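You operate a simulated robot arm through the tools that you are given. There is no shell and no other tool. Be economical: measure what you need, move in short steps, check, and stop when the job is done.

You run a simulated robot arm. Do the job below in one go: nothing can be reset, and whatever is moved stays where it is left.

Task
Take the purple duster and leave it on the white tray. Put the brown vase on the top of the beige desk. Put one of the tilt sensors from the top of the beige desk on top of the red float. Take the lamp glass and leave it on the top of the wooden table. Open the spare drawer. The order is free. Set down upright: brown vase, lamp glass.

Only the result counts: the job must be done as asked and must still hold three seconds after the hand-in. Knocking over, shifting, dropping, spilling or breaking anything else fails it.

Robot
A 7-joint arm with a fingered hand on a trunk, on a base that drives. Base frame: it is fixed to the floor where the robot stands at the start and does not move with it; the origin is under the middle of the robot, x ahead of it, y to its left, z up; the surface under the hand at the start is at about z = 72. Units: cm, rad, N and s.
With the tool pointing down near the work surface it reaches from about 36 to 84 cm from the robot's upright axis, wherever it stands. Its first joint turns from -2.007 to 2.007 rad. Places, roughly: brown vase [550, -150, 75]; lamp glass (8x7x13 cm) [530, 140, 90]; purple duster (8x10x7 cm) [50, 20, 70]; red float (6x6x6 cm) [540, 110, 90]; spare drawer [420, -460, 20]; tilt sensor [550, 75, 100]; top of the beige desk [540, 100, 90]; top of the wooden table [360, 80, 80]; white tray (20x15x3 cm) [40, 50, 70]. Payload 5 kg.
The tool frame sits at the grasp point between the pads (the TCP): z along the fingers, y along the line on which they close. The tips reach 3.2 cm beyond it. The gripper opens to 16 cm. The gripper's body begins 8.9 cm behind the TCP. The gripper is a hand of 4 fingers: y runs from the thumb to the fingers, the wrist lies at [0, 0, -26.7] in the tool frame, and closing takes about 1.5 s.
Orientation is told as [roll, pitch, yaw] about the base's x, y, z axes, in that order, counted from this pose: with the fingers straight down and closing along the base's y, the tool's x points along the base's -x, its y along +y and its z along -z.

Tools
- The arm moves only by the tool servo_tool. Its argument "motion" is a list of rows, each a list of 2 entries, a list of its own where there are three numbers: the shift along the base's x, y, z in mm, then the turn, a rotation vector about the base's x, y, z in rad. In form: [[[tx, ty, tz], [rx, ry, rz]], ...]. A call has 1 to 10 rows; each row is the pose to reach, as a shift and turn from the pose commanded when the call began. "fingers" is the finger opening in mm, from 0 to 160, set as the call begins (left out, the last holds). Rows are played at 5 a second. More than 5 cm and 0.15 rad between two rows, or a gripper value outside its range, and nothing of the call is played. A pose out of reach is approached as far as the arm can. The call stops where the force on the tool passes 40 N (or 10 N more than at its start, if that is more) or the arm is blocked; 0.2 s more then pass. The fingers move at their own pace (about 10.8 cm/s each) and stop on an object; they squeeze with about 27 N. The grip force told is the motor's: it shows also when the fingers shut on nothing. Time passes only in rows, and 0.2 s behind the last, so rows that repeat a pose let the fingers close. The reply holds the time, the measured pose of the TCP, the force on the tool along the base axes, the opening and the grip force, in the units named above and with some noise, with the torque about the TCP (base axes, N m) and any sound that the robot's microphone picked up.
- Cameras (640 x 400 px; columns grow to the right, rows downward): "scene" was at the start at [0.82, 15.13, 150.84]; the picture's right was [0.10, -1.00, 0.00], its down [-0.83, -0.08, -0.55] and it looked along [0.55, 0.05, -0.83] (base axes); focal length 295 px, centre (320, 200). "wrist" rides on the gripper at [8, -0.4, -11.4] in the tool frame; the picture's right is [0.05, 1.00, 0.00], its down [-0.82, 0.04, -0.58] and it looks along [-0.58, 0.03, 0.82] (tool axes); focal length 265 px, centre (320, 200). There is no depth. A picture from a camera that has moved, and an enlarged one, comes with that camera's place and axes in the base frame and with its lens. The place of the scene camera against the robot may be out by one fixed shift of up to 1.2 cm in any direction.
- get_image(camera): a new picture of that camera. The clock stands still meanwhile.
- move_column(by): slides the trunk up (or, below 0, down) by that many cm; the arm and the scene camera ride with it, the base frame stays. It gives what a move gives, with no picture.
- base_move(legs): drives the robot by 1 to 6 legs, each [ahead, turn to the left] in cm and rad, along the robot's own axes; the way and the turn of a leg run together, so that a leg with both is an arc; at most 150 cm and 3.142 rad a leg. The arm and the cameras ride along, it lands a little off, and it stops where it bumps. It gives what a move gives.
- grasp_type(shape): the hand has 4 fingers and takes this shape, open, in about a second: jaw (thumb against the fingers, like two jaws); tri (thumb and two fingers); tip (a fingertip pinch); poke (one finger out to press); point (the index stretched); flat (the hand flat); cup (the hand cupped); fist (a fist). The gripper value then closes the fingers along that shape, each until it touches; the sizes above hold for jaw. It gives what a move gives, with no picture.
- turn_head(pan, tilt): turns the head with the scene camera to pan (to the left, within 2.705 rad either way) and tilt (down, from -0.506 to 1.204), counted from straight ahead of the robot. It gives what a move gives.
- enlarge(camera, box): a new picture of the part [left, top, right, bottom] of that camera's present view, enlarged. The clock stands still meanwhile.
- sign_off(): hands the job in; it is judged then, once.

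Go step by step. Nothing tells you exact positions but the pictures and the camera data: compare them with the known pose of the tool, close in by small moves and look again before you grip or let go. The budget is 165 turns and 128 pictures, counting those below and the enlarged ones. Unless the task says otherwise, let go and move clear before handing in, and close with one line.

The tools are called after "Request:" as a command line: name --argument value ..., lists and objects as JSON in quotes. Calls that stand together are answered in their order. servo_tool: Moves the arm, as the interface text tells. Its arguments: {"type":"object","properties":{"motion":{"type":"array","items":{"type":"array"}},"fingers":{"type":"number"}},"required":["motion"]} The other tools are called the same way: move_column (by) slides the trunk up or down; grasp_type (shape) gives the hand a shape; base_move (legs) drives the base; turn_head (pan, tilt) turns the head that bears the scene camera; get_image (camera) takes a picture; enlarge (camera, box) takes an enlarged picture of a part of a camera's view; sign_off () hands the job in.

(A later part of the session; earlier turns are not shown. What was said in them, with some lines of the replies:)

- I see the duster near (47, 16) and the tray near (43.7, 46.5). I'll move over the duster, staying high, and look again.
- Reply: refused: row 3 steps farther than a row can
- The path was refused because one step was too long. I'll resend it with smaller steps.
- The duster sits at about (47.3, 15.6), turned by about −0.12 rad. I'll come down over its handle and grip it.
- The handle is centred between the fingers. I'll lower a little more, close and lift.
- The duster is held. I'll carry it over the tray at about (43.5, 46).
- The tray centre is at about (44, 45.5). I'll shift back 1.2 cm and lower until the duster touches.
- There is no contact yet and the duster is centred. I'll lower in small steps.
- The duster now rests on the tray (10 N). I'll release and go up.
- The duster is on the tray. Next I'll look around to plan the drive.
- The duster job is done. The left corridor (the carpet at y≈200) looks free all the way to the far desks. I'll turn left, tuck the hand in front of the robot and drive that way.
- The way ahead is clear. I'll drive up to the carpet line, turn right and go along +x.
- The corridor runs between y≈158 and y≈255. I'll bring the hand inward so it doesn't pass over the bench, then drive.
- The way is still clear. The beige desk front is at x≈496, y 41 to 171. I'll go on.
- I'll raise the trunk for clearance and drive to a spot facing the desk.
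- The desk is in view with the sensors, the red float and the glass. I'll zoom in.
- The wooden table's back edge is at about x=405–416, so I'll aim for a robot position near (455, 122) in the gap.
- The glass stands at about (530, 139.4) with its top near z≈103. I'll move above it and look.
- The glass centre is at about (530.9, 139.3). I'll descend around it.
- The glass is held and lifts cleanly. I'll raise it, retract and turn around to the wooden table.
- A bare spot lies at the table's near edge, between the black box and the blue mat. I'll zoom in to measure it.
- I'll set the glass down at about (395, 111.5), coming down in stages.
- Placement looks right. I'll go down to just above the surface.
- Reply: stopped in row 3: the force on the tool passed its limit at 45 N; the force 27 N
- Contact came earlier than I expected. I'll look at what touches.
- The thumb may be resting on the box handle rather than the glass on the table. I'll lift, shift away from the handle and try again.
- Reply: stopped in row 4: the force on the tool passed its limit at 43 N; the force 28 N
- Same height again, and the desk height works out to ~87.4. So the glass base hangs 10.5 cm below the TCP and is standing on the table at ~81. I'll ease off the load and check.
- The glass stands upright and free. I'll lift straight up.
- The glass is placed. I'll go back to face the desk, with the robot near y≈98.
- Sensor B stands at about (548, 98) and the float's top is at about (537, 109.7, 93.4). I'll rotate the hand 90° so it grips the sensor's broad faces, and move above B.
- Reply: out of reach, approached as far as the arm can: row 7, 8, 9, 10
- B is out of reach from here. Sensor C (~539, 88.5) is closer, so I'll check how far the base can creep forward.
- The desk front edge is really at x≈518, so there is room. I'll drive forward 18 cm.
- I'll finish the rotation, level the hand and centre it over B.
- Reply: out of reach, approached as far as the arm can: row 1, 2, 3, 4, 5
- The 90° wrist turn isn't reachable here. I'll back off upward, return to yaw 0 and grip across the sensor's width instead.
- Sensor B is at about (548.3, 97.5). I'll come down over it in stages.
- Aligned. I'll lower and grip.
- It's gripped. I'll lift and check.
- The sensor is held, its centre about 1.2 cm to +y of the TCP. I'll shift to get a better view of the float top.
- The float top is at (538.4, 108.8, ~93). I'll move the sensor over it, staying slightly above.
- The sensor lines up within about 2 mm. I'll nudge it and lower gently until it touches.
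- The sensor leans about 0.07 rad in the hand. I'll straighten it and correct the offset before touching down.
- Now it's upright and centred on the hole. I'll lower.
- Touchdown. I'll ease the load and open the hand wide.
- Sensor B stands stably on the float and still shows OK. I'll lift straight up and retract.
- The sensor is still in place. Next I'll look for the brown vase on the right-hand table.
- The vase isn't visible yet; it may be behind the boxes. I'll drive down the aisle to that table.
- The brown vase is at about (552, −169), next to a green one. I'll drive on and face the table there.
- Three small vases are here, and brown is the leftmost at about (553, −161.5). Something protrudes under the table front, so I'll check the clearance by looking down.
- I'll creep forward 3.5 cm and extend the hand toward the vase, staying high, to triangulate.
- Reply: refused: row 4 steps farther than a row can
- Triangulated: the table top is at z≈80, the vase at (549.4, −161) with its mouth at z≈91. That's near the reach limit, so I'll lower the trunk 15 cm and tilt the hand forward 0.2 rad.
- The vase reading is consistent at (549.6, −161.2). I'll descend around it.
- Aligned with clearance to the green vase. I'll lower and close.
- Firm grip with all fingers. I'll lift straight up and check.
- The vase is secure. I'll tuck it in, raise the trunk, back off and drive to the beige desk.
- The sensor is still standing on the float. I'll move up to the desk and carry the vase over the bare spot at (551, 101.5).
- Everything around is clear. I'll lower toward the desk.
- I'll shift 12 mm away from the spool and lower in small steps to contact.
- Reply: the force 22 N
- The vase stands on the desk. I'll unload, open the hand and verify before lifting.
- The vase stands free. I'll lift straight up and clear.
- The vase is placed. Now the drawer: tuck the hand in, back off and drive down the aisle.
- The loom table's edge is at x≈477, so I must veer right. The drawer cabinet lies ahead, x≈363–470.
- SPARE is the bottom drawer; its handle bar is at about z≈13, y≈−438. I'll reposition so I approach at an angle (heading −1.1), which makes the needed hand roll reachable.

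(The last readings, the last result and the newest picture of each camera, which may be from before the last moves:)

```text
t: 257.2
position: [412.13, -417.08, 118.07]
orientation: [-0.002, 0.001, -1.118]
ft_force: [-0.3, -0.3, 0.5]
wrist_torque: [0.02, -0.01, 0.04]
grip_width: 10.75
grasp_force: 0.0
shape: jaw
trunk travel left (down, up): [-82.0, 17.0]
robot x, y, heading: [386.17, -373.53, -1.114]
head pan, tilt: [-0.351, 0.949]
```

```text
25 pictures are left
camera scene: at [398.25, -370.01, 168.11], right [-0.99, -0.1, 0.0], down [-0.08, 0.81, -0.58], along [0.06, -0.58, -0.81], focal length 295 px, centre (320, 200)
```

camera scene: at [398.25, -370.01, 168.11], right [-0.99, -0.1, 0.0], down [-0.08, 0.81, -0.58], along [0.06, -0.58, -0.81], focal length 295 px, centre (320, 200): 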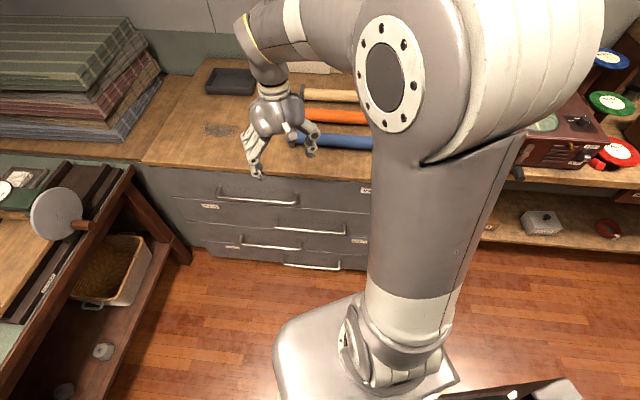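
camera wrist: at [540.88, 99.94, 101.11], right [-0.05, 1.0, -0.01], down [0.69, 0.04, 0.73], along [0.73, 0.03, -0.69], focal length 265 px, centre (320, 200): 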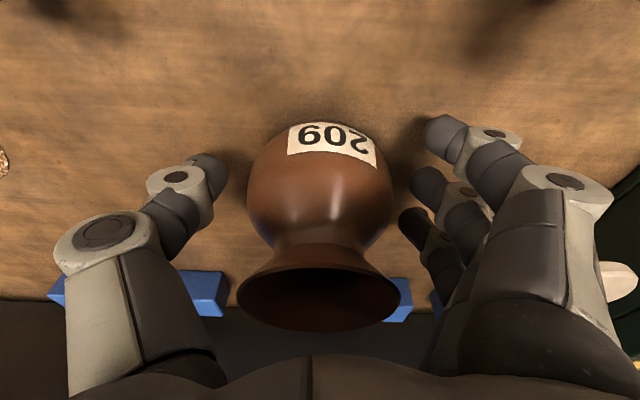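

The handle is seen at x≈394–425, y≈−435. I'll lower the trunk, then test the hand rotation in free space.

Request:
move_column --by -70

Request:
servo_tool --motion '[[[0, 15, 0], [0, 0, 0.14]], [[0, 30, 0], [0, 0, 0.28]], [[0, 45, 0], [0, 0, 0.42]], [[0, 60, 0], [0, 0, 0.56]], [[0, 70, 0], [0, 0, 0.7]], [[0, 70, 0], [0, 0, 0.84]], [[0, 70, 0], [0, 0, 0.98]], [[0, 70, 0], [0, 0, 1.115]]]' --fingers 90

Request:
servo_tool --motion '[[[0, 0, 0], [-0.14, 0, 0]], [[0, 0, 0], [-0.28, 0, 0]], [[0, 0, 0], [-0.42, 0, 0]], [[0, 0, 0], [-0.56, 0, 0]], [[0, 0, 0], [-0.7, 0, 0]], [[0, 0, 0], [-0.84, 0, 0]]]'

Request:
get_image --camera "wrist"

```text
refused: -70 is not a number from -40 to 40
```

```text
t: 259.1
position: [412.2, -410.06, 118.13]
orientation: [-0.001, 0.0, -0.001]
ft_force: [-0.2, -0.4, 0.0]
wrist_torque: [0.01, 0.0, 0.01]
grip_width: 9.08
grasp_force: 0.0
shape: jaw
trunk travel left (down, up): [-82.0, 17.0]
robot x, y, heading: [386.49, -373.65, -1.116]
head pan, tilt: [-0.351, 0.949]
```

```text
t: 260.4
position: [412.39, -410.0, 118.18]
orientation: [-0.84, 0.004, -0.004]
ft_force: [0.5, 0.0, 0.4]
wrist_torque: [-0.01, -0.01, -0.01]
grip_width: 9.05
grasp_force: 0.0
shape: jaw
trunk travel left (down, up): [-82.0, 17.0]
robot x, y, heading: [386.09, -374.13, -1.117]
head pan, tilt: [-0.351, 0.949]
```

```text
24 pictures are left
camera wrist: at [404.4, -401.81, 126.09], right [-0.05, 0.67, -0.74], down [0.82, 0.46, 0.35], along [0.57, -0.59, -0.57], focal length 265 px, centre (320, 200)
```

wrist: 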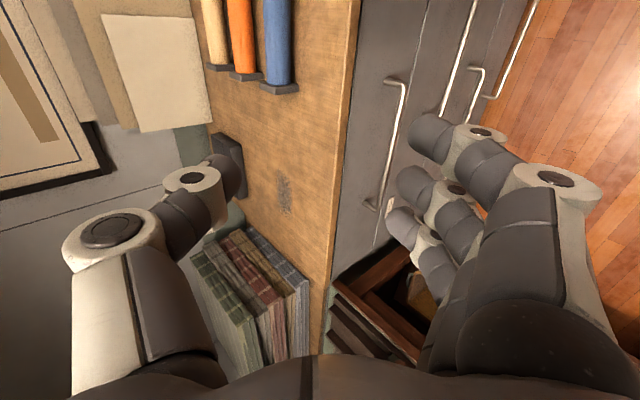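

The hand rotation works. I'll lower the trunk in two steps.

Request:
move_column --by -40

Request:
move_column --by -38

Request:
get_image --camera "wrist"

Request:
get_image --camera "scene"

```text
t: 264.3
position: [411.94, -409.66, 74.25]
orientation: [-0.743, 0.048, -0.006]
ft_force: [0.2, 0.5, 0.7]
wrist_torque: [-0.01, 0.01, 0.0]
grip_width: 9.02
grasp_force: 0.1
shape: jaw
trunk travel left (down, up): [-42.0, 57.0]
robot x, y, heading: [385.99, -373.8, -1.117]
head pan, tilt: [-0.351, 0.949]
```

```text
t: 265.3
position: [411.91, -409.46, 67.82]
orientation: [-0.717, 0.062, -0.004]
ft_force: [0.2, -0.1, -0.3]
wrist_torque: [-0.02, 0.05, 0.0]
grip_width: 9.04
grasp_force: 0.0
shape: jaw
trunk travel left (down, up): [-37.2, 61.8]
robot x, y, heading: [386.4, -373.81, -1.115]
head pan, tilt: [-0.351, 0.949]
stopped: the arm was blocked; the commanded pose is now the measured one
```

```text
23 pictures are left
camera wrist: at [404.49, -402.26, 77.18], right [-0.09, 0.75, -0.65], down [0.84, 0.41, 0.36], along [0.54, -0.52, -0.67], focal length 265 px, centre (320, 200)
```

wrist: 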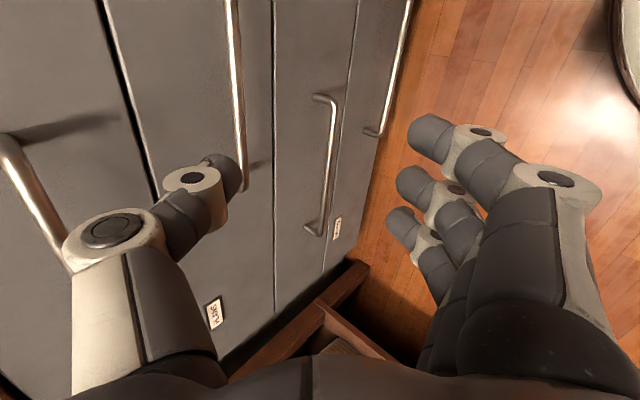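

```text
22 pictures are left
camera scene: at [398.23, -369.99, 122.89], right [-0.99, -0.1, 0.0], down [-0.08, 0.81, -0.58], along [0.06, -0.58, -0.81], focal length 295 px, centre (320, 200)
```

scene: 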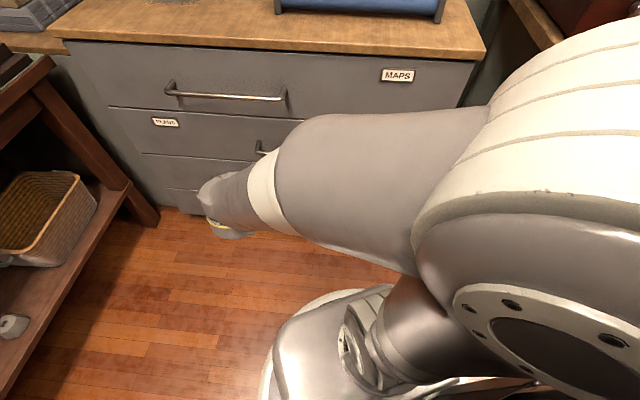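

The trunk was blocked, because the elbow swung low over the robot's own base in this pose. I'll undo the rotation and try from the other side with the opposite roll, which should keep the elbow high.

Request:
move_column --by 30

Request:
servo_tool --motion '[[[0, 0, 0], [0.14, -0.012, 0]], [[0, 0, 0], [0.28, -0.024, 0]], [[0, 0, 0], [0.42, -0.036, 0]], [[0, 0, 0], [0.56, -0.048, 0]], [[0, 0, 0], [0.7, -0.06, 0]]]'

Request:
servo_tool --motion '[[[0, 0, 0], [0, 0, -0.14]], [[0, 0, 0], [0, 0, -0.28]], [[0, 0, 0], [0, 0, -0.42]], [[0, 0, 0], [0, 0, -0.56]], [[0, 0, 0], [0, 0, -0.7]], [[0, 0, 0], [0, 0, -0.84]], [[0, 0, 0], [0, 0, -0.98]], [[0, 0, 0], [0, 0, -1.11]]]'

```text
t: 268.3
position: [412.05, -409.53, 98.36]
orientation: [-0.718, 0.061, -0.002]
ft_force: [0.5, -0.8, 0.1]
wrist_torque: [0.01, 0.02, 0.03]
grip_width: 9.05
grasp_force: 0.1
shape: jaw
trunk travel left (down, up): [-67.2, 31.8]
robot x, y, heading: [386.09, -373.74, -1.118]
head pan, tilt: [-0.351, 0.949]
```

```text
t: 269.5
position: [412.0, -409.48, 98.38]
orientation: [-0.017, -0.008, 0.018]
ft_force: [0.0, -0.6, 0.4]
wrist_torque: [0.0, 0.0, 0.02]
grip_width: 9.04
grasp_force: 0.0
shape: jaw
trunk travel left (down, up): [-67.2, 31.8]
robot x, y, heading: [386.32, -373.81, -1.12]
head pan, tilt: [-0.351, 0.949]
```

```text
t: 271.3
position: [411.96, -409.49, 98.19]
orientation: [-0.019, -0.01, -1.097]
ft_force: [0.4, -0.4, -0.6]
wrist_torque: [-0.03, 0.01, -0.01]
grip_width: 9.05
grasp_force: 0.0
shape: jaw
trunk travel left (down, up): [-67.2, 31.8]
robot x, y, heading: [386.24, -373.89, -1.113]
head pan, tilt: [-0.351, 0.949]
```

Request:
base_move --legs '[[0, -1.387], [-63, 0], [0, 0.929], [36, 0], [0, -0.43]]'

Request:
servo_tool --motion '[[[0, 0, 0], [0.01, 0, -0.14]], [[0, 0, 0], [0.01, 0, -0.28]], [[0, 0, 0], [0.01, 0, -0.42]], [[0, 0, 0], [0.01, 0, -0.56]], [[0, 0, 0], [0.01, 0, -0.7]], [[0, 0, 0], [0.01, 0, -0.84]], [[0, 0, 0], [0.01, 0, -0.98]], [[0, 0, 0], [0.01, 0, -1.12]]]'

Request:
turn_head --pan 0.0 --tilt 0.95

Request:
get_image --camera "scene"

```text
t: 283.7
position: [424.48, -414.78, 98.37]
orientation: [-0.018, -0.009, -1.975]
ft_force: [0.4, 0.0, -0.5]
wrist_torque: [-0.02, -0.03, -0.03]
grip_width: 9.05
grasp_force: 0.1
shape: jaw
trunk travel left (down, up): [-67.2, 31.8]
robot x, y, heading: [435.51, -372.21, -1.993]
head pan, tilt: [-0.351, 0.949]
```

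```text
t: 285.5
position: [424.5, -414.79, 98.37]
orientation: [-0.028, -0.004, -3.097]
ft_force: [-0.2, 0.0, 0.2]
wrist_torque: [0.01, -0.01, 0.01]
grip_width: 9.06
grasp_force: 0.1
shape: jaw
trunk travel left (down, up): [-67.2, 31.8]
robot x, y, heading: [435.23, -371.99, -1.997]
head pan, tilt: [-0.351, 0.949]
```

```text
t: 286.3
position: [424.71, -414.81, 98.26]
orientation: [-0.028, -0.002, -3.093]
ft_force: [1.3, 0.5, -0.4]
wrist_torque: [0.0, 0.03, 0.0]
grip_width: 9.04
grasp_force: 0.0
shape: jaw
trunk travel left (down, up): [-67.2, 31.8]
robot x, y, heading: [435.86, -372.71, -2.001]
head pan, tilt: [0.0, 0.949]
```

```text
21 pictures are left
camera scene: at [449.21, -381.17, 153.35], right [-0.91, 0.42, 0.0], down [0.34, 0.74, -0.58], along [-0.24, -0.53, -0.81], focal length 295 px, centre (320, 200)
```

scene: 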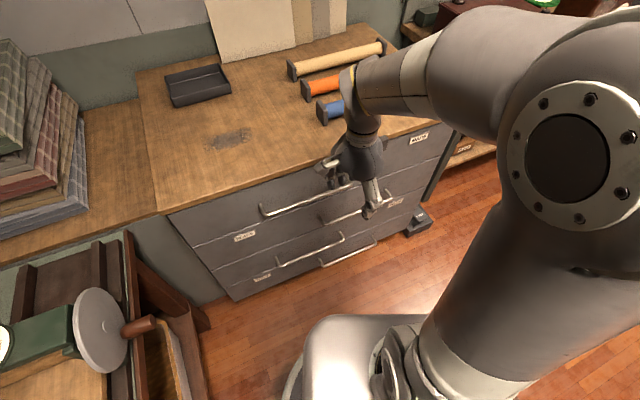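

The elbow stays high this way. I'll lower the trunk.

Request:
move_column --by -40

Request:
move_column --by -25

Request:
get_image --camera "wrist"

```text
t: 290.1
position: [424.58, -414.82, 58.26]
orientation: [-0.029, -0.003, -3.094]
ft_force: [0.3, 0.7, -1.2]
wrist_torque: [0.06, 0.03, 0.0]
grip_width: 9.06
grasp_force: 0.3
shape: jaw
trunk travel left (down, up): [-27.2, 71.8]
robot x, y, heading: [435.73, -372.27, -2.001]
head pan, tilt: [0.0, 0.949]
```

```text
t: 292.7
position: [424.46, -414.92, 33.3]
orientation: [-0.028, -0.004, -3.096]
ft_force: [-0.3, -0.4, 0.3]
wrist_torque: [0.0, 0.02, 0.0]
grip_width: 9.04
grasp_force: 0.0
shape: jaw
trunk travel left (down, up): [-2.2, 96.8]
robot x, y, heading: [435.57, -372.07, -1.996]
head pan, tilt: [0.0, 0.949]
```

```text
20 pictures are left
camera wrist: at [432.66, -414.27, 44.73], right [0.1, -0.99, -0.03], down [-0.81, -0.1, 0.58], along [-0.58, -0.04, -0.82], focal length 265 px, centre (320, 200)
```

wrist: 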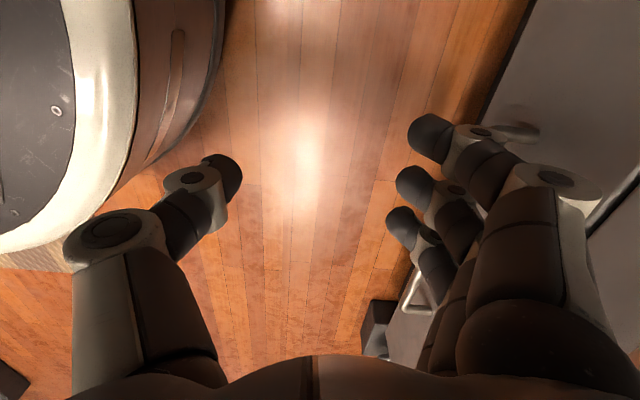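

I'll back the base up 12 cm for room to tilt the hand, then tilt it toward the drawer.

Request:
base_move --legs '[[-12, 0]]'

Request:
servo_tool --motion '[[[0, 0, 0], [-0.13, 0, -0.04]], [[0, -10, 0], [-0.27, 0, -0.04]], [[0, -25, 0], [-0.41, 0, -0.04]], [[0, -40, 0], [-0.55, 0, -0.04]], [[0, -55, 0], [-0.69, 0, -0.04]], [[0, -70, 0], [-0.83, 0, -0.04]]]' --fingers 80

Request:
get_image --camera "wrist"

Request:
get_image --camera "scene"

```text
t: 294.0
position: [429.56, -403.76, 33.25]
orientation: [-0.028, 0.0, -3.094]
ft_force: [0.4, 0.2, -0.4]
wrist_torque: [-0.02, -0.01, 0.04]
grip_width: 9.05
grasp_force: 0.1
shape: jaw
trunk travel left (down, up): [-2.2, 96.8]
robot x, y, heading: [440.62, -361.24, -2.0]
head pan, tilt: [0.0, 0.949]
```

```text
t: 295.6
position: [418.75, -408.23, 35.5]
orientation: [0.799, -0.053, 2.896]
ft_force: [-0.4, 0.4, 0.1]
wrist_torque: [-0.03, 0.0, -0.03]
grip_width: 8.02
grasp_force: 0.0
shape: jaw
out of reach, approached as far as the arm can: row 6
trunk travel left (down, up): [-2.2, 96.8]
robot x, y, heading: [440.72, -361.26, -1.995]
head pan, tilt: [0.0, 0.949]
stopped in row 6: the arm was blocked; the commanded pose is now the measured one
```

```text
19 pictures are left
camera wrist: at [428.89, -402.09, 42.71], right [-0.08, -0.7, 0.71], down [-0.67, 0.57, 0.48], along [-0.73, -0.44, -0.52], focal length 265 px, centre (320, 200)
```

wrist: 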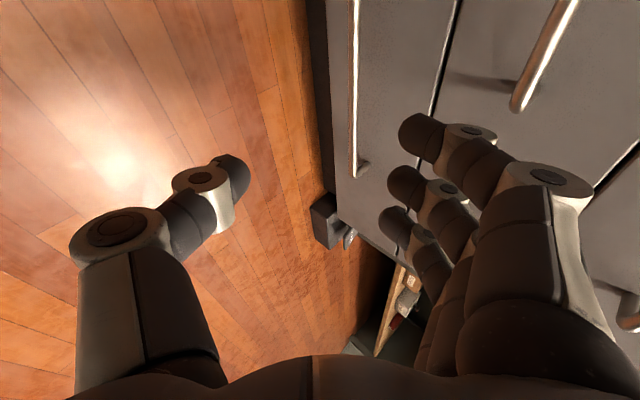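

```text
18 pictures are left
camera scene: at [454.18, -370.23, 88.36], right [-0.91, 0.41, 0.0], down [0.34, 0.74, -0.58], along [-0.24, -0.53, -0.81], focal length 295 px, centre (320, 200)
```

scene: 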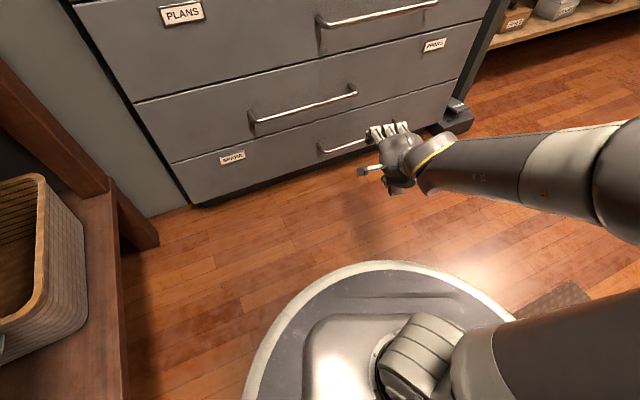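

The bar of the SPARE drawer is at y≈−436.5, z≈15.7, x 391–423. I'll move to a pre-grasp point in front of and above it.

Request:
servo_tool --motion '[[[-20, -15, -30], [0, 0, 0]], [[-40, -40, -60], [0, 0, 0]], [[-60, -65, -90], [0, 0, 0]], [[-80, -95, -115], [0, 0, 0]], [[-100, -130, -130], [0, 0, 0]], [[-120, -170, -140], [0, 0, 0]], [[-135, -205, -148], [0, 0, 0]], [[-145, -238, -152], [0, 0, 0]]]' --fingers 60

Request:
get_image --camera "wrist"

```text
t: 297.4
position: [410.18, -415.86, 32.29]
orientation: [0.797, -0.054, 2.895]
ft_force: [0.3, 0.0, 0.1]
wrist_torque: [0.02, 0.01, -0.03]
grip_width: 6.03
grasp_force: 0.1
shape: jaw
out of reach, approached as far as the arm can: row 3, 4, 5, 6, 7, 8
trunk travel left (down, up): [-2.2, 96.8]
robot x, y, heading: [441.03, -361.3, -1.996]
head pan, tilt: [0.0, 0.949]
```

```text
17 pictures are left
camera wrist: at [420.42, -409.71, 39.6], right [-0.08, -0.7, 0.71], down [-0.67, 0.57, 0.48], along [-0.73, -0.44, -0.52], focal length 265 px, centre (320, 200)
```

wrist: 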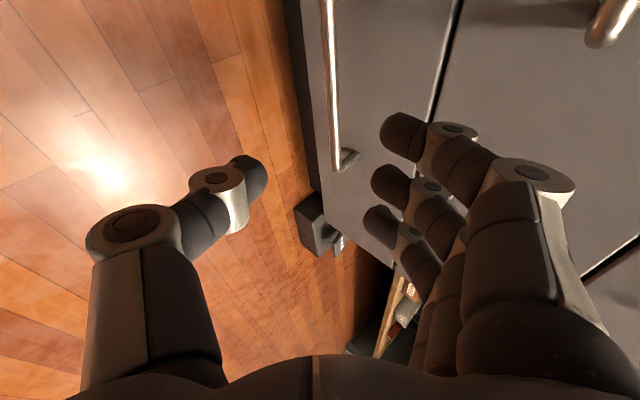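

The arm is at an orientation limit (over-rotated in yaw). I'll rotate the yaw back and see if the reach frees up.

Request:
servo_tool --motion '[[[5, 10, 0], [0, 0, 0.12]], [[5, 10, 0], [0, 0, 0.25]], [[5, 10, 0], [0, 0, 0.37]]]'

Request:
servo_tool --motion '[[[-10, -20, -30], [0, 0, 0]], [[-20, -40, -60], [0, 0, 0]], [[-30, -70, -90], [0, 0, 0]]]'

```text
t: 298.4
position: [408.49, -417.25, 36.15]
orientation: [0.952, 0.152, 2.992]
ft_force: [0.6, 0.0, 0.1]
wrist_torque: [0.03, -0.02, 0.03]
grip_width: 6.0
grasp_force: 0.1
shape: jaw
out of reach, approached as far as the arm can: row 1, 2
trunk travel left (down, up): [-2.2, 96.8]
robot x, y, heading: [440.4, -361.01, -2.002]
head pan, tilt: [0.0, 0.949]
stopped in row 3: the arm was blocked; the commanded pose is now the measured one
```

```text
t: 299.2
position: [408.67, -416.72, 35.72]
orientation: [0.954, 0.149, 2.994]
ft_force: [-1.0, 0.1, -0.2]
wrist_torque: [-0.03, 0.0, -0.02]
grip_width: 6.01
grasp_force: 0.1
shape: jaw
out of reach, approached as far as the arm can: row 1, 2, 3
trunk travel left (down, up): [-2.2, 96.8]
robot x, y, heading: [441.18, -361.17, -1.997]
head pan, tilt: [0.0, 0.949]
```

Request:
turn_head --pan -0.7 --tilt 0.8

Request:
get_image --camera "scene"

```text
t: 300.2
position: [408.62, -416.63, 35.6]
orientation: [0.956, 0.149, 2.993]
ft_force: [0.1, 0.3, 0.7]
wrist_torque: [0.0, -0.01, -0.02]
grip_width: 6.0
grasp_force: 0.0
shape: jaw
trunk travel left (down, up): [-2.2, 96.8]
robot x, y, heading: [440.18, -361.3, -2.001]
head pan, tilt: [-0.7, 0.799]
```

```text
16 pictures are left
camera scene: at [449.92, -367.07, 89.51], right [-0.43, 0.9, 0.0], down [0.65, 0.31, -0.7], along [-0.63, -0.3, -0.72], focal length 295 px, centre (320, 200)
```

scene: 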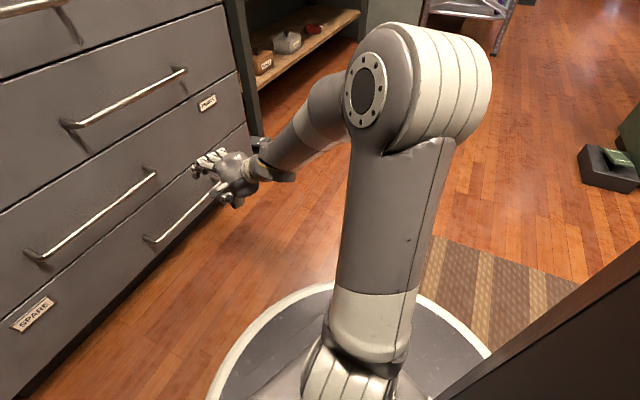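

The arm itself is clear; this is a wrist joint limit. New plan: approach in the natural pose (small yaw, forward tilt) and hook just the thumb behind the bar, pulling with the arm's position control. First I'll bring the hand back to neutral.

Request:
servo_tool --motion '[[[3, 10, 10], [0.138, -0.006, 0]], [[6, 20, 20], [0.276, -0.012, 0]], [[9, 30, 30], [0.414, -0.018, 0]], [[12, 40, 40], [0.552, -0.024, 0]], [[12, 50, 50], [0.69, -0.03, 0]], [[12, 60, 60], [0.828, -0.036, 0]], [[12, 60, 60], [0.964, -0.042, 0]]]'

Request:
servo_tool --motion '[[[0, 0, 0], [0, 0, 0.14]], [[0, 0, 0], [0, 0, 0.28]], [[0, 0, 0], [0, 0, 0.42]], [[0, 0, 0], [0, 0, 0.56]], [[0, 0, 0], [0, 0, 0.7]], [[0, 0, 0], [0, 0, 0.84]], [[0, 0, 0], [0, 0, 0.98]], [[0, 0, 0], [0, 0, 1.12]], [[0, 0, 0], [0, 0, 1.26]]]' --fingers 120

```text
t: 301.8
position: [408.7, -400.25, 38.83]
orientation: [0.059, 0.001, 2.945]
ft_force: [0.8, 0.2, 0.3]
wrist_torque: [-0.01, 0.0, -0.01]
grip_width: 5.99
grasp_force: 0.0
shape: jaw
out of reach, approached as far as the arm can: row 5, 6, 7
trunk travel left (down, up): [-2.2, 96.8]
robot x, y, heading: [440.89, -361.68, -2.0]
head pan, tilt: [-0.7, 0.799]
```

```text
t: 303.8
position: [408.86, -400.29, 38.81]
orientation: [0.06, 0.002, -2.072]
ft_force: [-0.2, 0.6, 0.4]
wrist_torque: [-0.01, -0.01, 0.03]
grip_width: 11.98
grasp_force: 0.2
shape: jaw
trunk travel left (down, up): [-2.2, 96.8]
robot x, y, heading: [441.02, -360.98, -1.997]
head pan, tilt: [-0.7, 0.799]
```

Request:
base_move --legs '[[0, -0.95], [25, 0], [0, 1.447]]'

Request:
turn_head --pan 0.1 --tilt 0.95

Request:
get_image --camera "scene"

Request:
get_image --camera "wrist"

```text
t: 311.6
position: [406.02, -415.15, 38.91]
orientation: [0.063, 0.004, -1.599]
ft_force: [-0.7, 0.4, -0.2]
wrist_torque: [0.0, -0.03, -0.01]
grip_width: 11.96
grasp_force: 0.1
shape: jaw
trunk travel left (down, up): [-2.2, 96.8]
robot x, y, heading: [416.44, -365.36, -1.522]
head pan, tilt: [-0.7, 0.799]
```

```text
t: 312.7
position: [406.02, -415.08, 38.85]
orientation: [0.06, 0.003, -1.599]
ft_force: [0.0, 0.1, 0.0]
wrist_torque: [0.0, 0.0, 0.01]
grip_width: 11.96
grasp_force: 0.0
shape: jaw
trunk travel left (down, up): [-2.2, 96.8]
robot x, y, heading: [416.3, -365.9, -1.525]
head pan, tilt: [0.099, 0.949]
```

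```text
15 pictures are left
camera scene: at [432.6, -367.56, 88.36], right [-0.99, -0.15, 0.0], down [-0.12, 0.8, -0.58], along [0.09, -0.58, -0.81], focal length 295 px, centre (320, 200)
```

scene: 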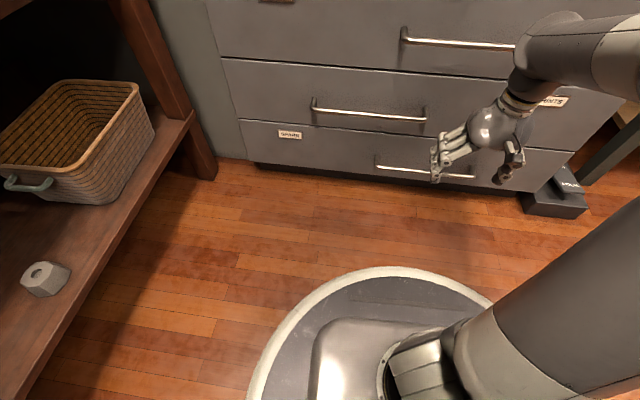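

```text
14 pictures are left
camera wrist: at [405.18, -407.07, 50.23], right [1.0, 0.02, 0.06], down [-0.02, -0.82, 0.58], along [0.06, -0.58, -0.81], focal length 265 px, centre (320, 200)
```

wrist: 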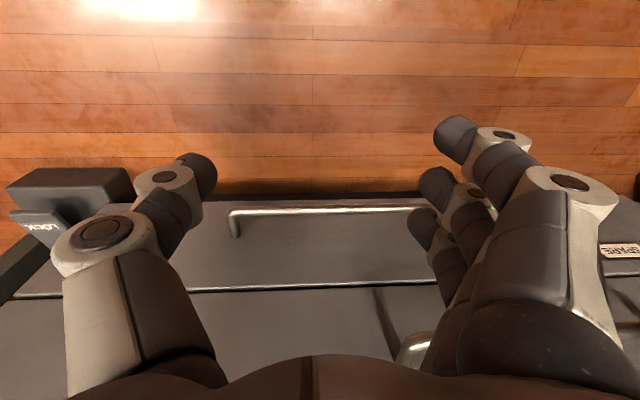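

Now I see it well: the bar is at y≈−434, z≈16.5, with a ~4 cm gap to the drawer face. I'll set yaw and tilt for the thumb hook.

Request:
servo_tool --motion '[[[0, 5, 0], [0, 0, 0.13]], [[0, 10, 0], [0, 0, 0.27]], [[0, 15, 0], [0, 0, 0.4]], [[0, 15, 0], [0, 0, 0.53]]]' --fingers 150

Request:
servo_tool --motion '[[[0, 0, -10], [-0.13, 0.02, 0]], [[0, 0, -20], [-0.27, 0.04, 0]], [[10, 0, -40], [-0.4, 0.06, 0]], [[20, 0, -70], [-0.4, 0.06, 0]], [[35, -5, -105], [-0.4, 0.06, 0]], [[46, -20, -145], [-0.4, 0.06, 0]]]'

Request:
get_image --camera "wrist"

```text
t: 313.7
position: [406.0, -413.69, 38.9]
orientation: [0.061, 0.003, -1.067]
ft_force: [0.2, -1.1, 1.0]
wrist_torque: [0.01, 0.0, 0.0]
grip_width: 15.0
grasp_force: 0.1
shape: jaw
trunk travel left (down, up): [-2.2, 96.8]
robot x, y, heading: [416.57, -365.62, -1.522]
head pan, tilt: [0.099, 0.949]
```

```text
t: 315.1
position: [410.41, -415.64, 24.22]
orientation: [-0.194, -0.315, -1.03]
ft_force: [0.2, -0.6, 0.3]
wrist_torque: [-0.02, 0.03, 0.0]
grip_width: 14.98
grasp_force: 0.1
shape: jaw
trunk travel left (down, up): [-2.2, 96.8]
robot x, y, heading: [416.73, -365.9, -1.52]
head pan, tilt: [0.099, 0.949]
```

```text
13 pictures are left
camera wrist: at [406.34, -405.14, 32.42], right [0.85, 0.5, -0.2], down [0.44, -0.44, 0.78], along [0.3, -0.75, -0.59], focal length 265 px, centre (320, 200)
```

wrist: 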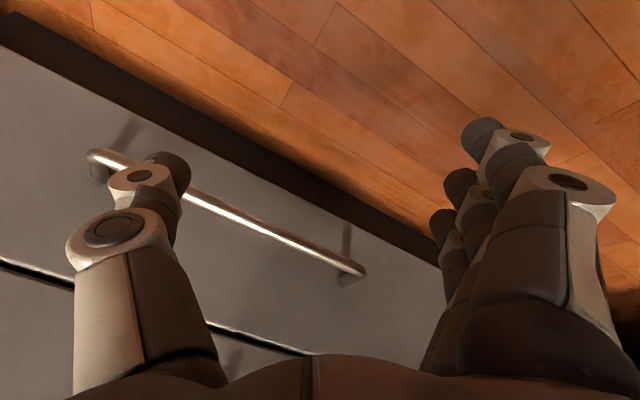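

Re-triangulated: bar at y≈−432, z≈19.3, x 394–424. I'll move the thumb tip over and past the bar, then look before lowering.

Request:
servo_tool --motion '[[[0, 0, 25], [0, 0, 0]], [[0, -40, 30], [0, 0, 0]], [[0, -80, 30], [0, 0, 0]], [[0, -120, 30], [0, 0, 0]], [[0, -150, 30], [0, 0, 0]]]'

Request:
get_image --camera "wrist"

Request:
enlarge --camera "scene" --box '[340, 90, 560, 230]'

```text
t: 316.4
position: [409.82, -429.82, 27.11]
orientation: [-0.186, -0.304, -1.048]
ft_force: [-0.1, 11.3, 0.0]
wrist_torque: [0.13, 0.03, -0.85]
grip_width: 14.93
grasp_force: 0.0
shape: jaw
trunk travel left (down, up): [-2.2, 96.8]
robot x, y, heading: [416.25, -365.64, -1.523]
head pan, tilt: [0.099, 0.949]
stopped in row 5: the force on the tool passed its limit at 60 N (the readings are from after the stop); the commanded pose is now the measured one
```

```text
12 pictures are left
camera wrist: at [405.79, -419.27, 35.52], right [0.85, 0.49, -0.19], down [0.43, -0.45, 0.78], along [0.29, -0.75, -0.6], focal length 265 px, centre (320, 200)
```

wrist: 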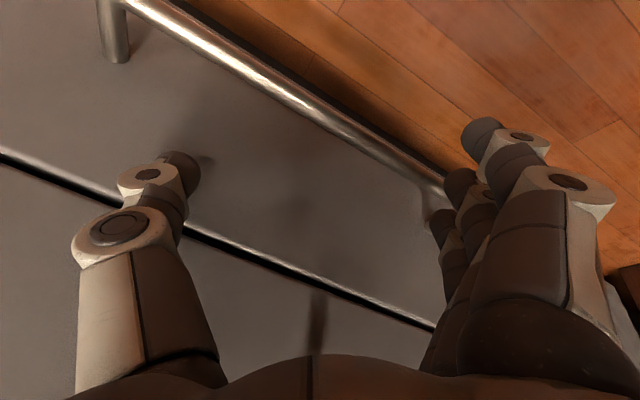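

```text
2.86 times, centred on (450, 160) of scene
camera zoom: at [432.6, -367.51, 88.35], right [-0.99, -0.15, 0.0], down [-0.12, 0.8, -0.58], along [0.09, -0.58, -0.81], focal length 842 px, centre (-51, 314)
```

zoom: 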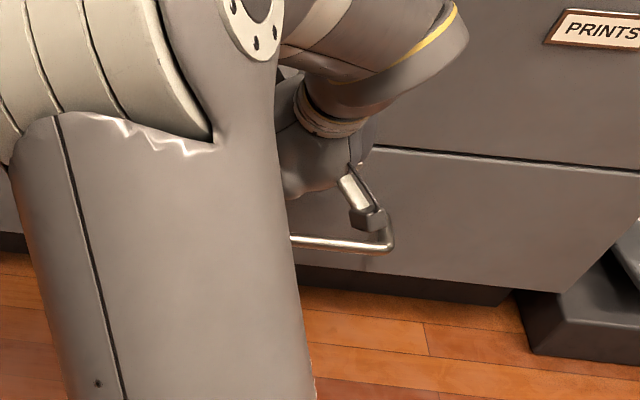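

The thumb tip touched the drawer face (y≈−435), so it is already behind the bar, which sits at y≈−431.5, z≈18. I'll ease off, lessen the tilt a little and lower the thumb into the gap.

Request:
servo_tool --motion '[[[0, 8, 0], [0.06, 0, 0]], [[0, 8, 0], [0.12, 0, 0]], [[0, 8, -20], [0.12, 0, 0]], [[0, 8, -40], [0.12, 0, 0]], [[0, 8, -60], [0.12, 0, 0]]]'

Request:
get_image --camera "wrist"

```text
t: 317.6
position: [409.86, -428.99, 21.27]
orientation: [-0.126, -0.2, -1.06]
ft_force: [0.3, 0.1, -0.3]
wrist_torque: [0.01, -0.01, 0.0]
grip_width: 15.02
grasp_force: 0.1
shape: jaw
trunk travel left (down, up): [-2.2, 96.8]
robot x, y, heading: [416.23, -366.14, -1.519]
head pan, tilt: [0.099, 0.949]
```

```text
10 pictures are left
camera wrist: at [405.88, -419.61, 30.79], right [0.85, 0.51, -0.13], down [0.43, -0.54, 0.72], along [0.29, -0.67, -0.68], focal length 265 px, centre (320, 200)
```

wrist: 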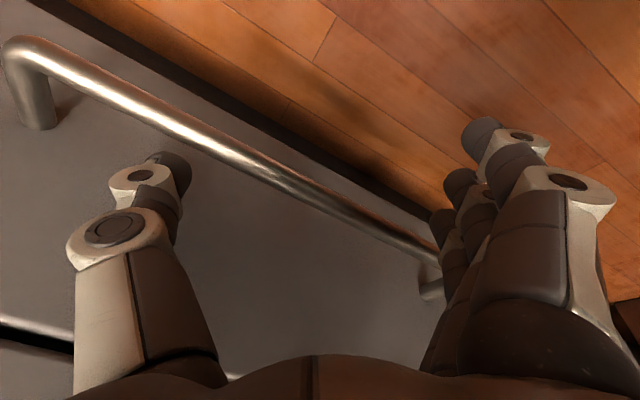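

The thumb is in the gap. I'll lower 4 cm more so it hooks below bar level.

Request:
servo_tool --motion '[[[0, 0, -15], [0, 0, 0]], [[0, 0, -30], [0, 0, 0]], [[0, 0, -42], [0, 0, 0]]]'

Request:
get_image --camera "wrist"

```text
t: 318.4
position: [409.92, -429.07, 17.05]
orientation: [-0.125, -0.203, -1.056]
ft_force: [0.5, -3.4, 4.2]
wrist_torque: [-0.01, 0.35, 0.24]
grip_width: 15.01
grasp_force: 0.0
shape: jaw
trunk travel left (down, up): [-2.2, 96.8]
robot x, y, heading: [416.24, -365.61, -1.522]
head pan, tilt: [0.099, 0.949]
```

```text
9 pictures are left
camera wrist: at [405.84, -419.75, 26.54], right [0.85, 0.51, -0.13], down [0.44, -0.54, 0.72], along [0.29, -0.67, -0.68], focal length 265 px, centre (320, 200)
```

wrist: 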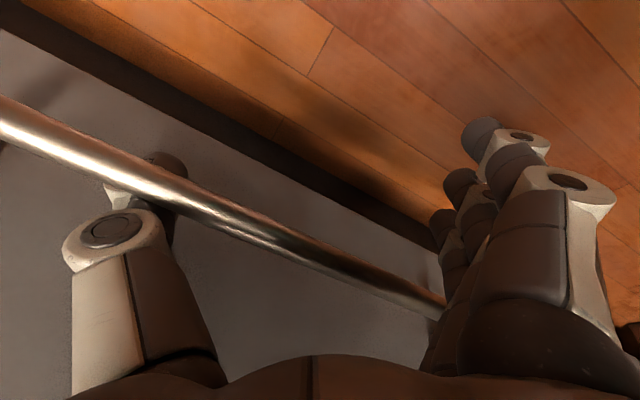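

The thumb is hooked behind the bar. I'll pull gently.

Request:
servo_tool --motion '[[[0, 10, 0], [0, 0, 0]], [[0, 20, 0], [0, 0, 0]], [[0, 30, 0], [0, 0, 0]], [[0, 40, 0], [0, 0, 0]], [[0, 50, 0], [0, 0, 0]]]'

```text
t: 319.6
position: [409.9, -424.02, 17.02]
orientation: [-0.124, -0.201, -1.059]
ft_force: [-0.1, 2.5, -0.3]
wrist_torque: [-0.01, 0.04, -0.2]
grip_width: 15.01
grasp_force: 0.1
shape: jaw
trunk travel left (down, up): [-2.2, 96.8]
robot x, y, heading: [416.72, -365.7, -1.52]
head pan, tilt: [0.099, 0.949]
```

Request:
servo_tool --motion '[[[0, 15, 0], [0, 0, 0]], [[0, 30, 0], [0, 0, 0]], [[0, 45, 0], [0, 0, 0]], [[0, 60, 0], [0, 0, 0]]]'

Request:
get_image --camera "wrist"

```text
t: 320.6
position: [409.88, -417.91, 17.02]
orientation: [-0.125, -0.202, -1.06]
ft_force: [-0.4, 2.6, -1.1]
wrist_torque: [0.01, -0.07, -0.16]
grip_width: 15.0
grasp_force: 0.1
shape: jaw
trunk travel left (down, up): [-2.2, 96.8]
robot x, y, heading: [416.28, -366.0, -1.521]
head pan, tilt: [0.099, 0.949]
```

```text
8 pictures are left
camera wrist: at [405.88, -408.59, 26.55], right [0.85, 0.51, -0.13], down [0.43, -0.54, 0.72], along [0.29, -0.67, -0.68], focal length 265 px, centre (320, 200)
```

wrist: 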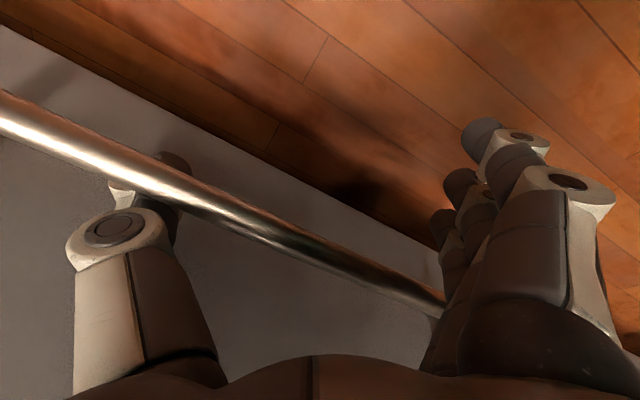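

The drawer is following (about 11 cm open). I'll reverse the base to pull it further.

Request:
base_move --legs '[[-20, 0]]'

Request:
get_image --camera "scene"

```text
t: 322.2
position: [409.06, -397.78, 17.11]
orientation: [-0.126, -0.202, -1.056]
ft_force: [-0.7, -1.3, 0.5]
wrist_torque: [-0.03, 0.01, 0.01]
grip_width: 15.01
grasp_force: 0.1
shape: jaw
trunk travel left (down, up): [-2.2, 96.8]
robot x, y, heading: [415.28, -345.55, -1.523]
head pan, tilt: [0.099, 0.949]
```

```text
7 pictures are left
camera scene: at [431.59, -347.12, 88.35], right [-0.99, -0.15, 0.0], down [-0.12, 0.8, -0.58], along [0.09, -0.58, -0.81], focal length 295 px, centre (320, 200)
```

scene: 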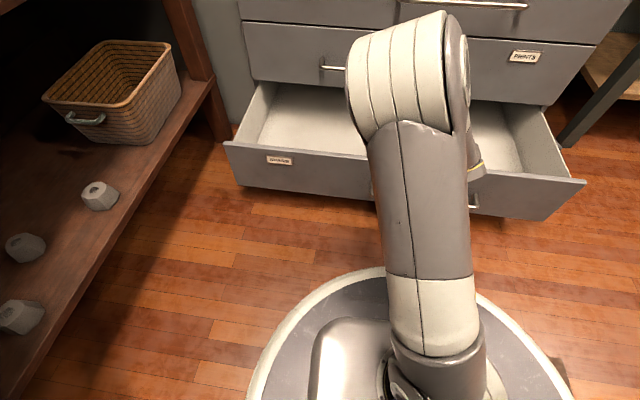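

The drawer is open by roughly 30 cm. I'll pull a bit more with the arm to make it fully open.

Request:
servo_tool --motion '[[[0, 12, 0], [0, 0, 0]], [[0, 24, 0], [0, 0, 0]], [[0, 36, 0], [0, 0, 0]], [[0, 48, 0], [0, 0, 0]], [[0, 60, 0], [0, 0, 0]], [[0, 72, 0], [0, 0, 0]], [[0, 84, 0], [0, 0, 0]], [[0, 96, 0], [0, 0, 0]]]'

Request:
get_image --camera "wrist"

```text
t: 324.0
position: [408.97, -388.05, 16.91]
orientation: [-0.123, -0.201, -1.06]
ft_force: [0.1, 3.1, 1.4]
wrist_torque: [0.0, 0.07, -0.28]
grip_width: 14.99
grasp_force: 0.1
shape: jaw
trunk travel left (down, up): [-2.2, 96.8]
robot x, y, heading: [415.29, -345.72, -1.519]
head pan, tilt: [0.099, 0.949]
```

```text
6 pictures are left
camera wrist: at [404.97, -378.66, 26.48], right [0.85, 0.51, -0.13], down [0.44, -0.54, 0.72], along [0.29, -0.67, -0.68], focal length 265 px, centre (320, 200)
```

wrist: 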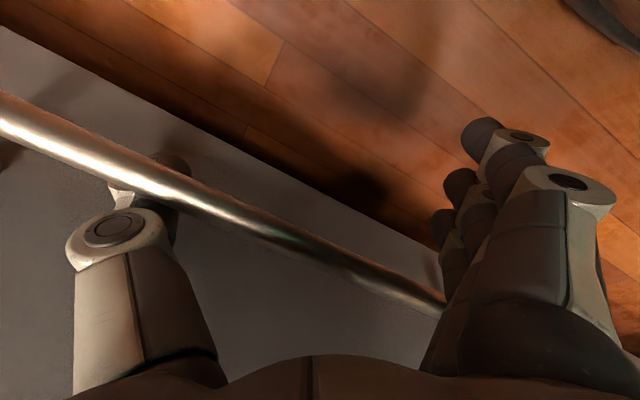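

The drawer is about 41 cm open. I'll unhook upward and move clear.

Request:
servo_tool --motion '[[[0, -5, 0], [0, 0, 0]], [[0, -5, 30], [0, 0, 0]], [[0, -5, 70], [0, 0, 0]], [[0, -5, 115], [0, 0, 0]], [[0, -5, 160], [0, 0, 0]]]'

Request:
base_move --legs '[[-25, 0]]'

Request:
get_image --camera "scene"

```text
t: 325.2
position: [409.07, -388.63, 33.1]
orientation: [-0.126, -0.202, -1.056]
ft_force: [0.4, 0.1, 0.0]
wrist_torque: [-0.03, 0.02, 0.02]
grip_width: 15.0
grasp_force: 0.0
shape: jaw
trunk travel left (down, up): [-2.2, 96.8]
robot x, y, heading: [415.69, -345.25, -1.519]
head pan, tilt: [0.099, 0.949]
```

```text
t: 327.0
position: [407.78, -363.67, 33.15]
orientation: [-0.126, -0.203, -1.057]
ft_force: [-0.6, 0.7, -0.4]
wrist_torque: [0.0, -0.02, 0.0]
grip_width: 15.01
grasp_force: 0.2
shape: jaw
trunk travel left (down, up): [-2.2, 96.8]
robot x, y, heading: [414.05, -320.6, -1.516]
head pan, tilt: [0.099, 0.949]
```

```text
5 pictures are left
camera scene: at [430.32, -322.13, 88.35], right [-0.99, -0.15, 0.0], down [-0.12, 0.8, -0.58], along [0.09, -0.58, -0.81], focal length 295 px, centre (320, 200)
```

scene: 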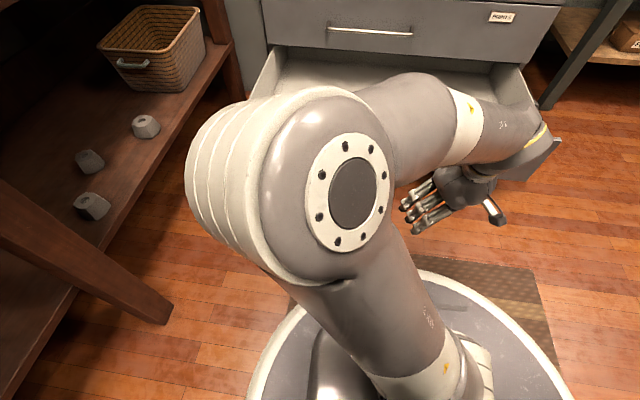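

The spare drawer is open and the hand is clear. The other four jobs were checked as they were placed.

Request:
sign_off

```text
The job is handed in.
```

All five parts are done: the purple duster is on the white tray, the brown vase stands upright on the beige desk, tilt sensor B is on the red float, the lamp glass stands upright on the wooden table, and the spare drawer is open by about 40 cm.
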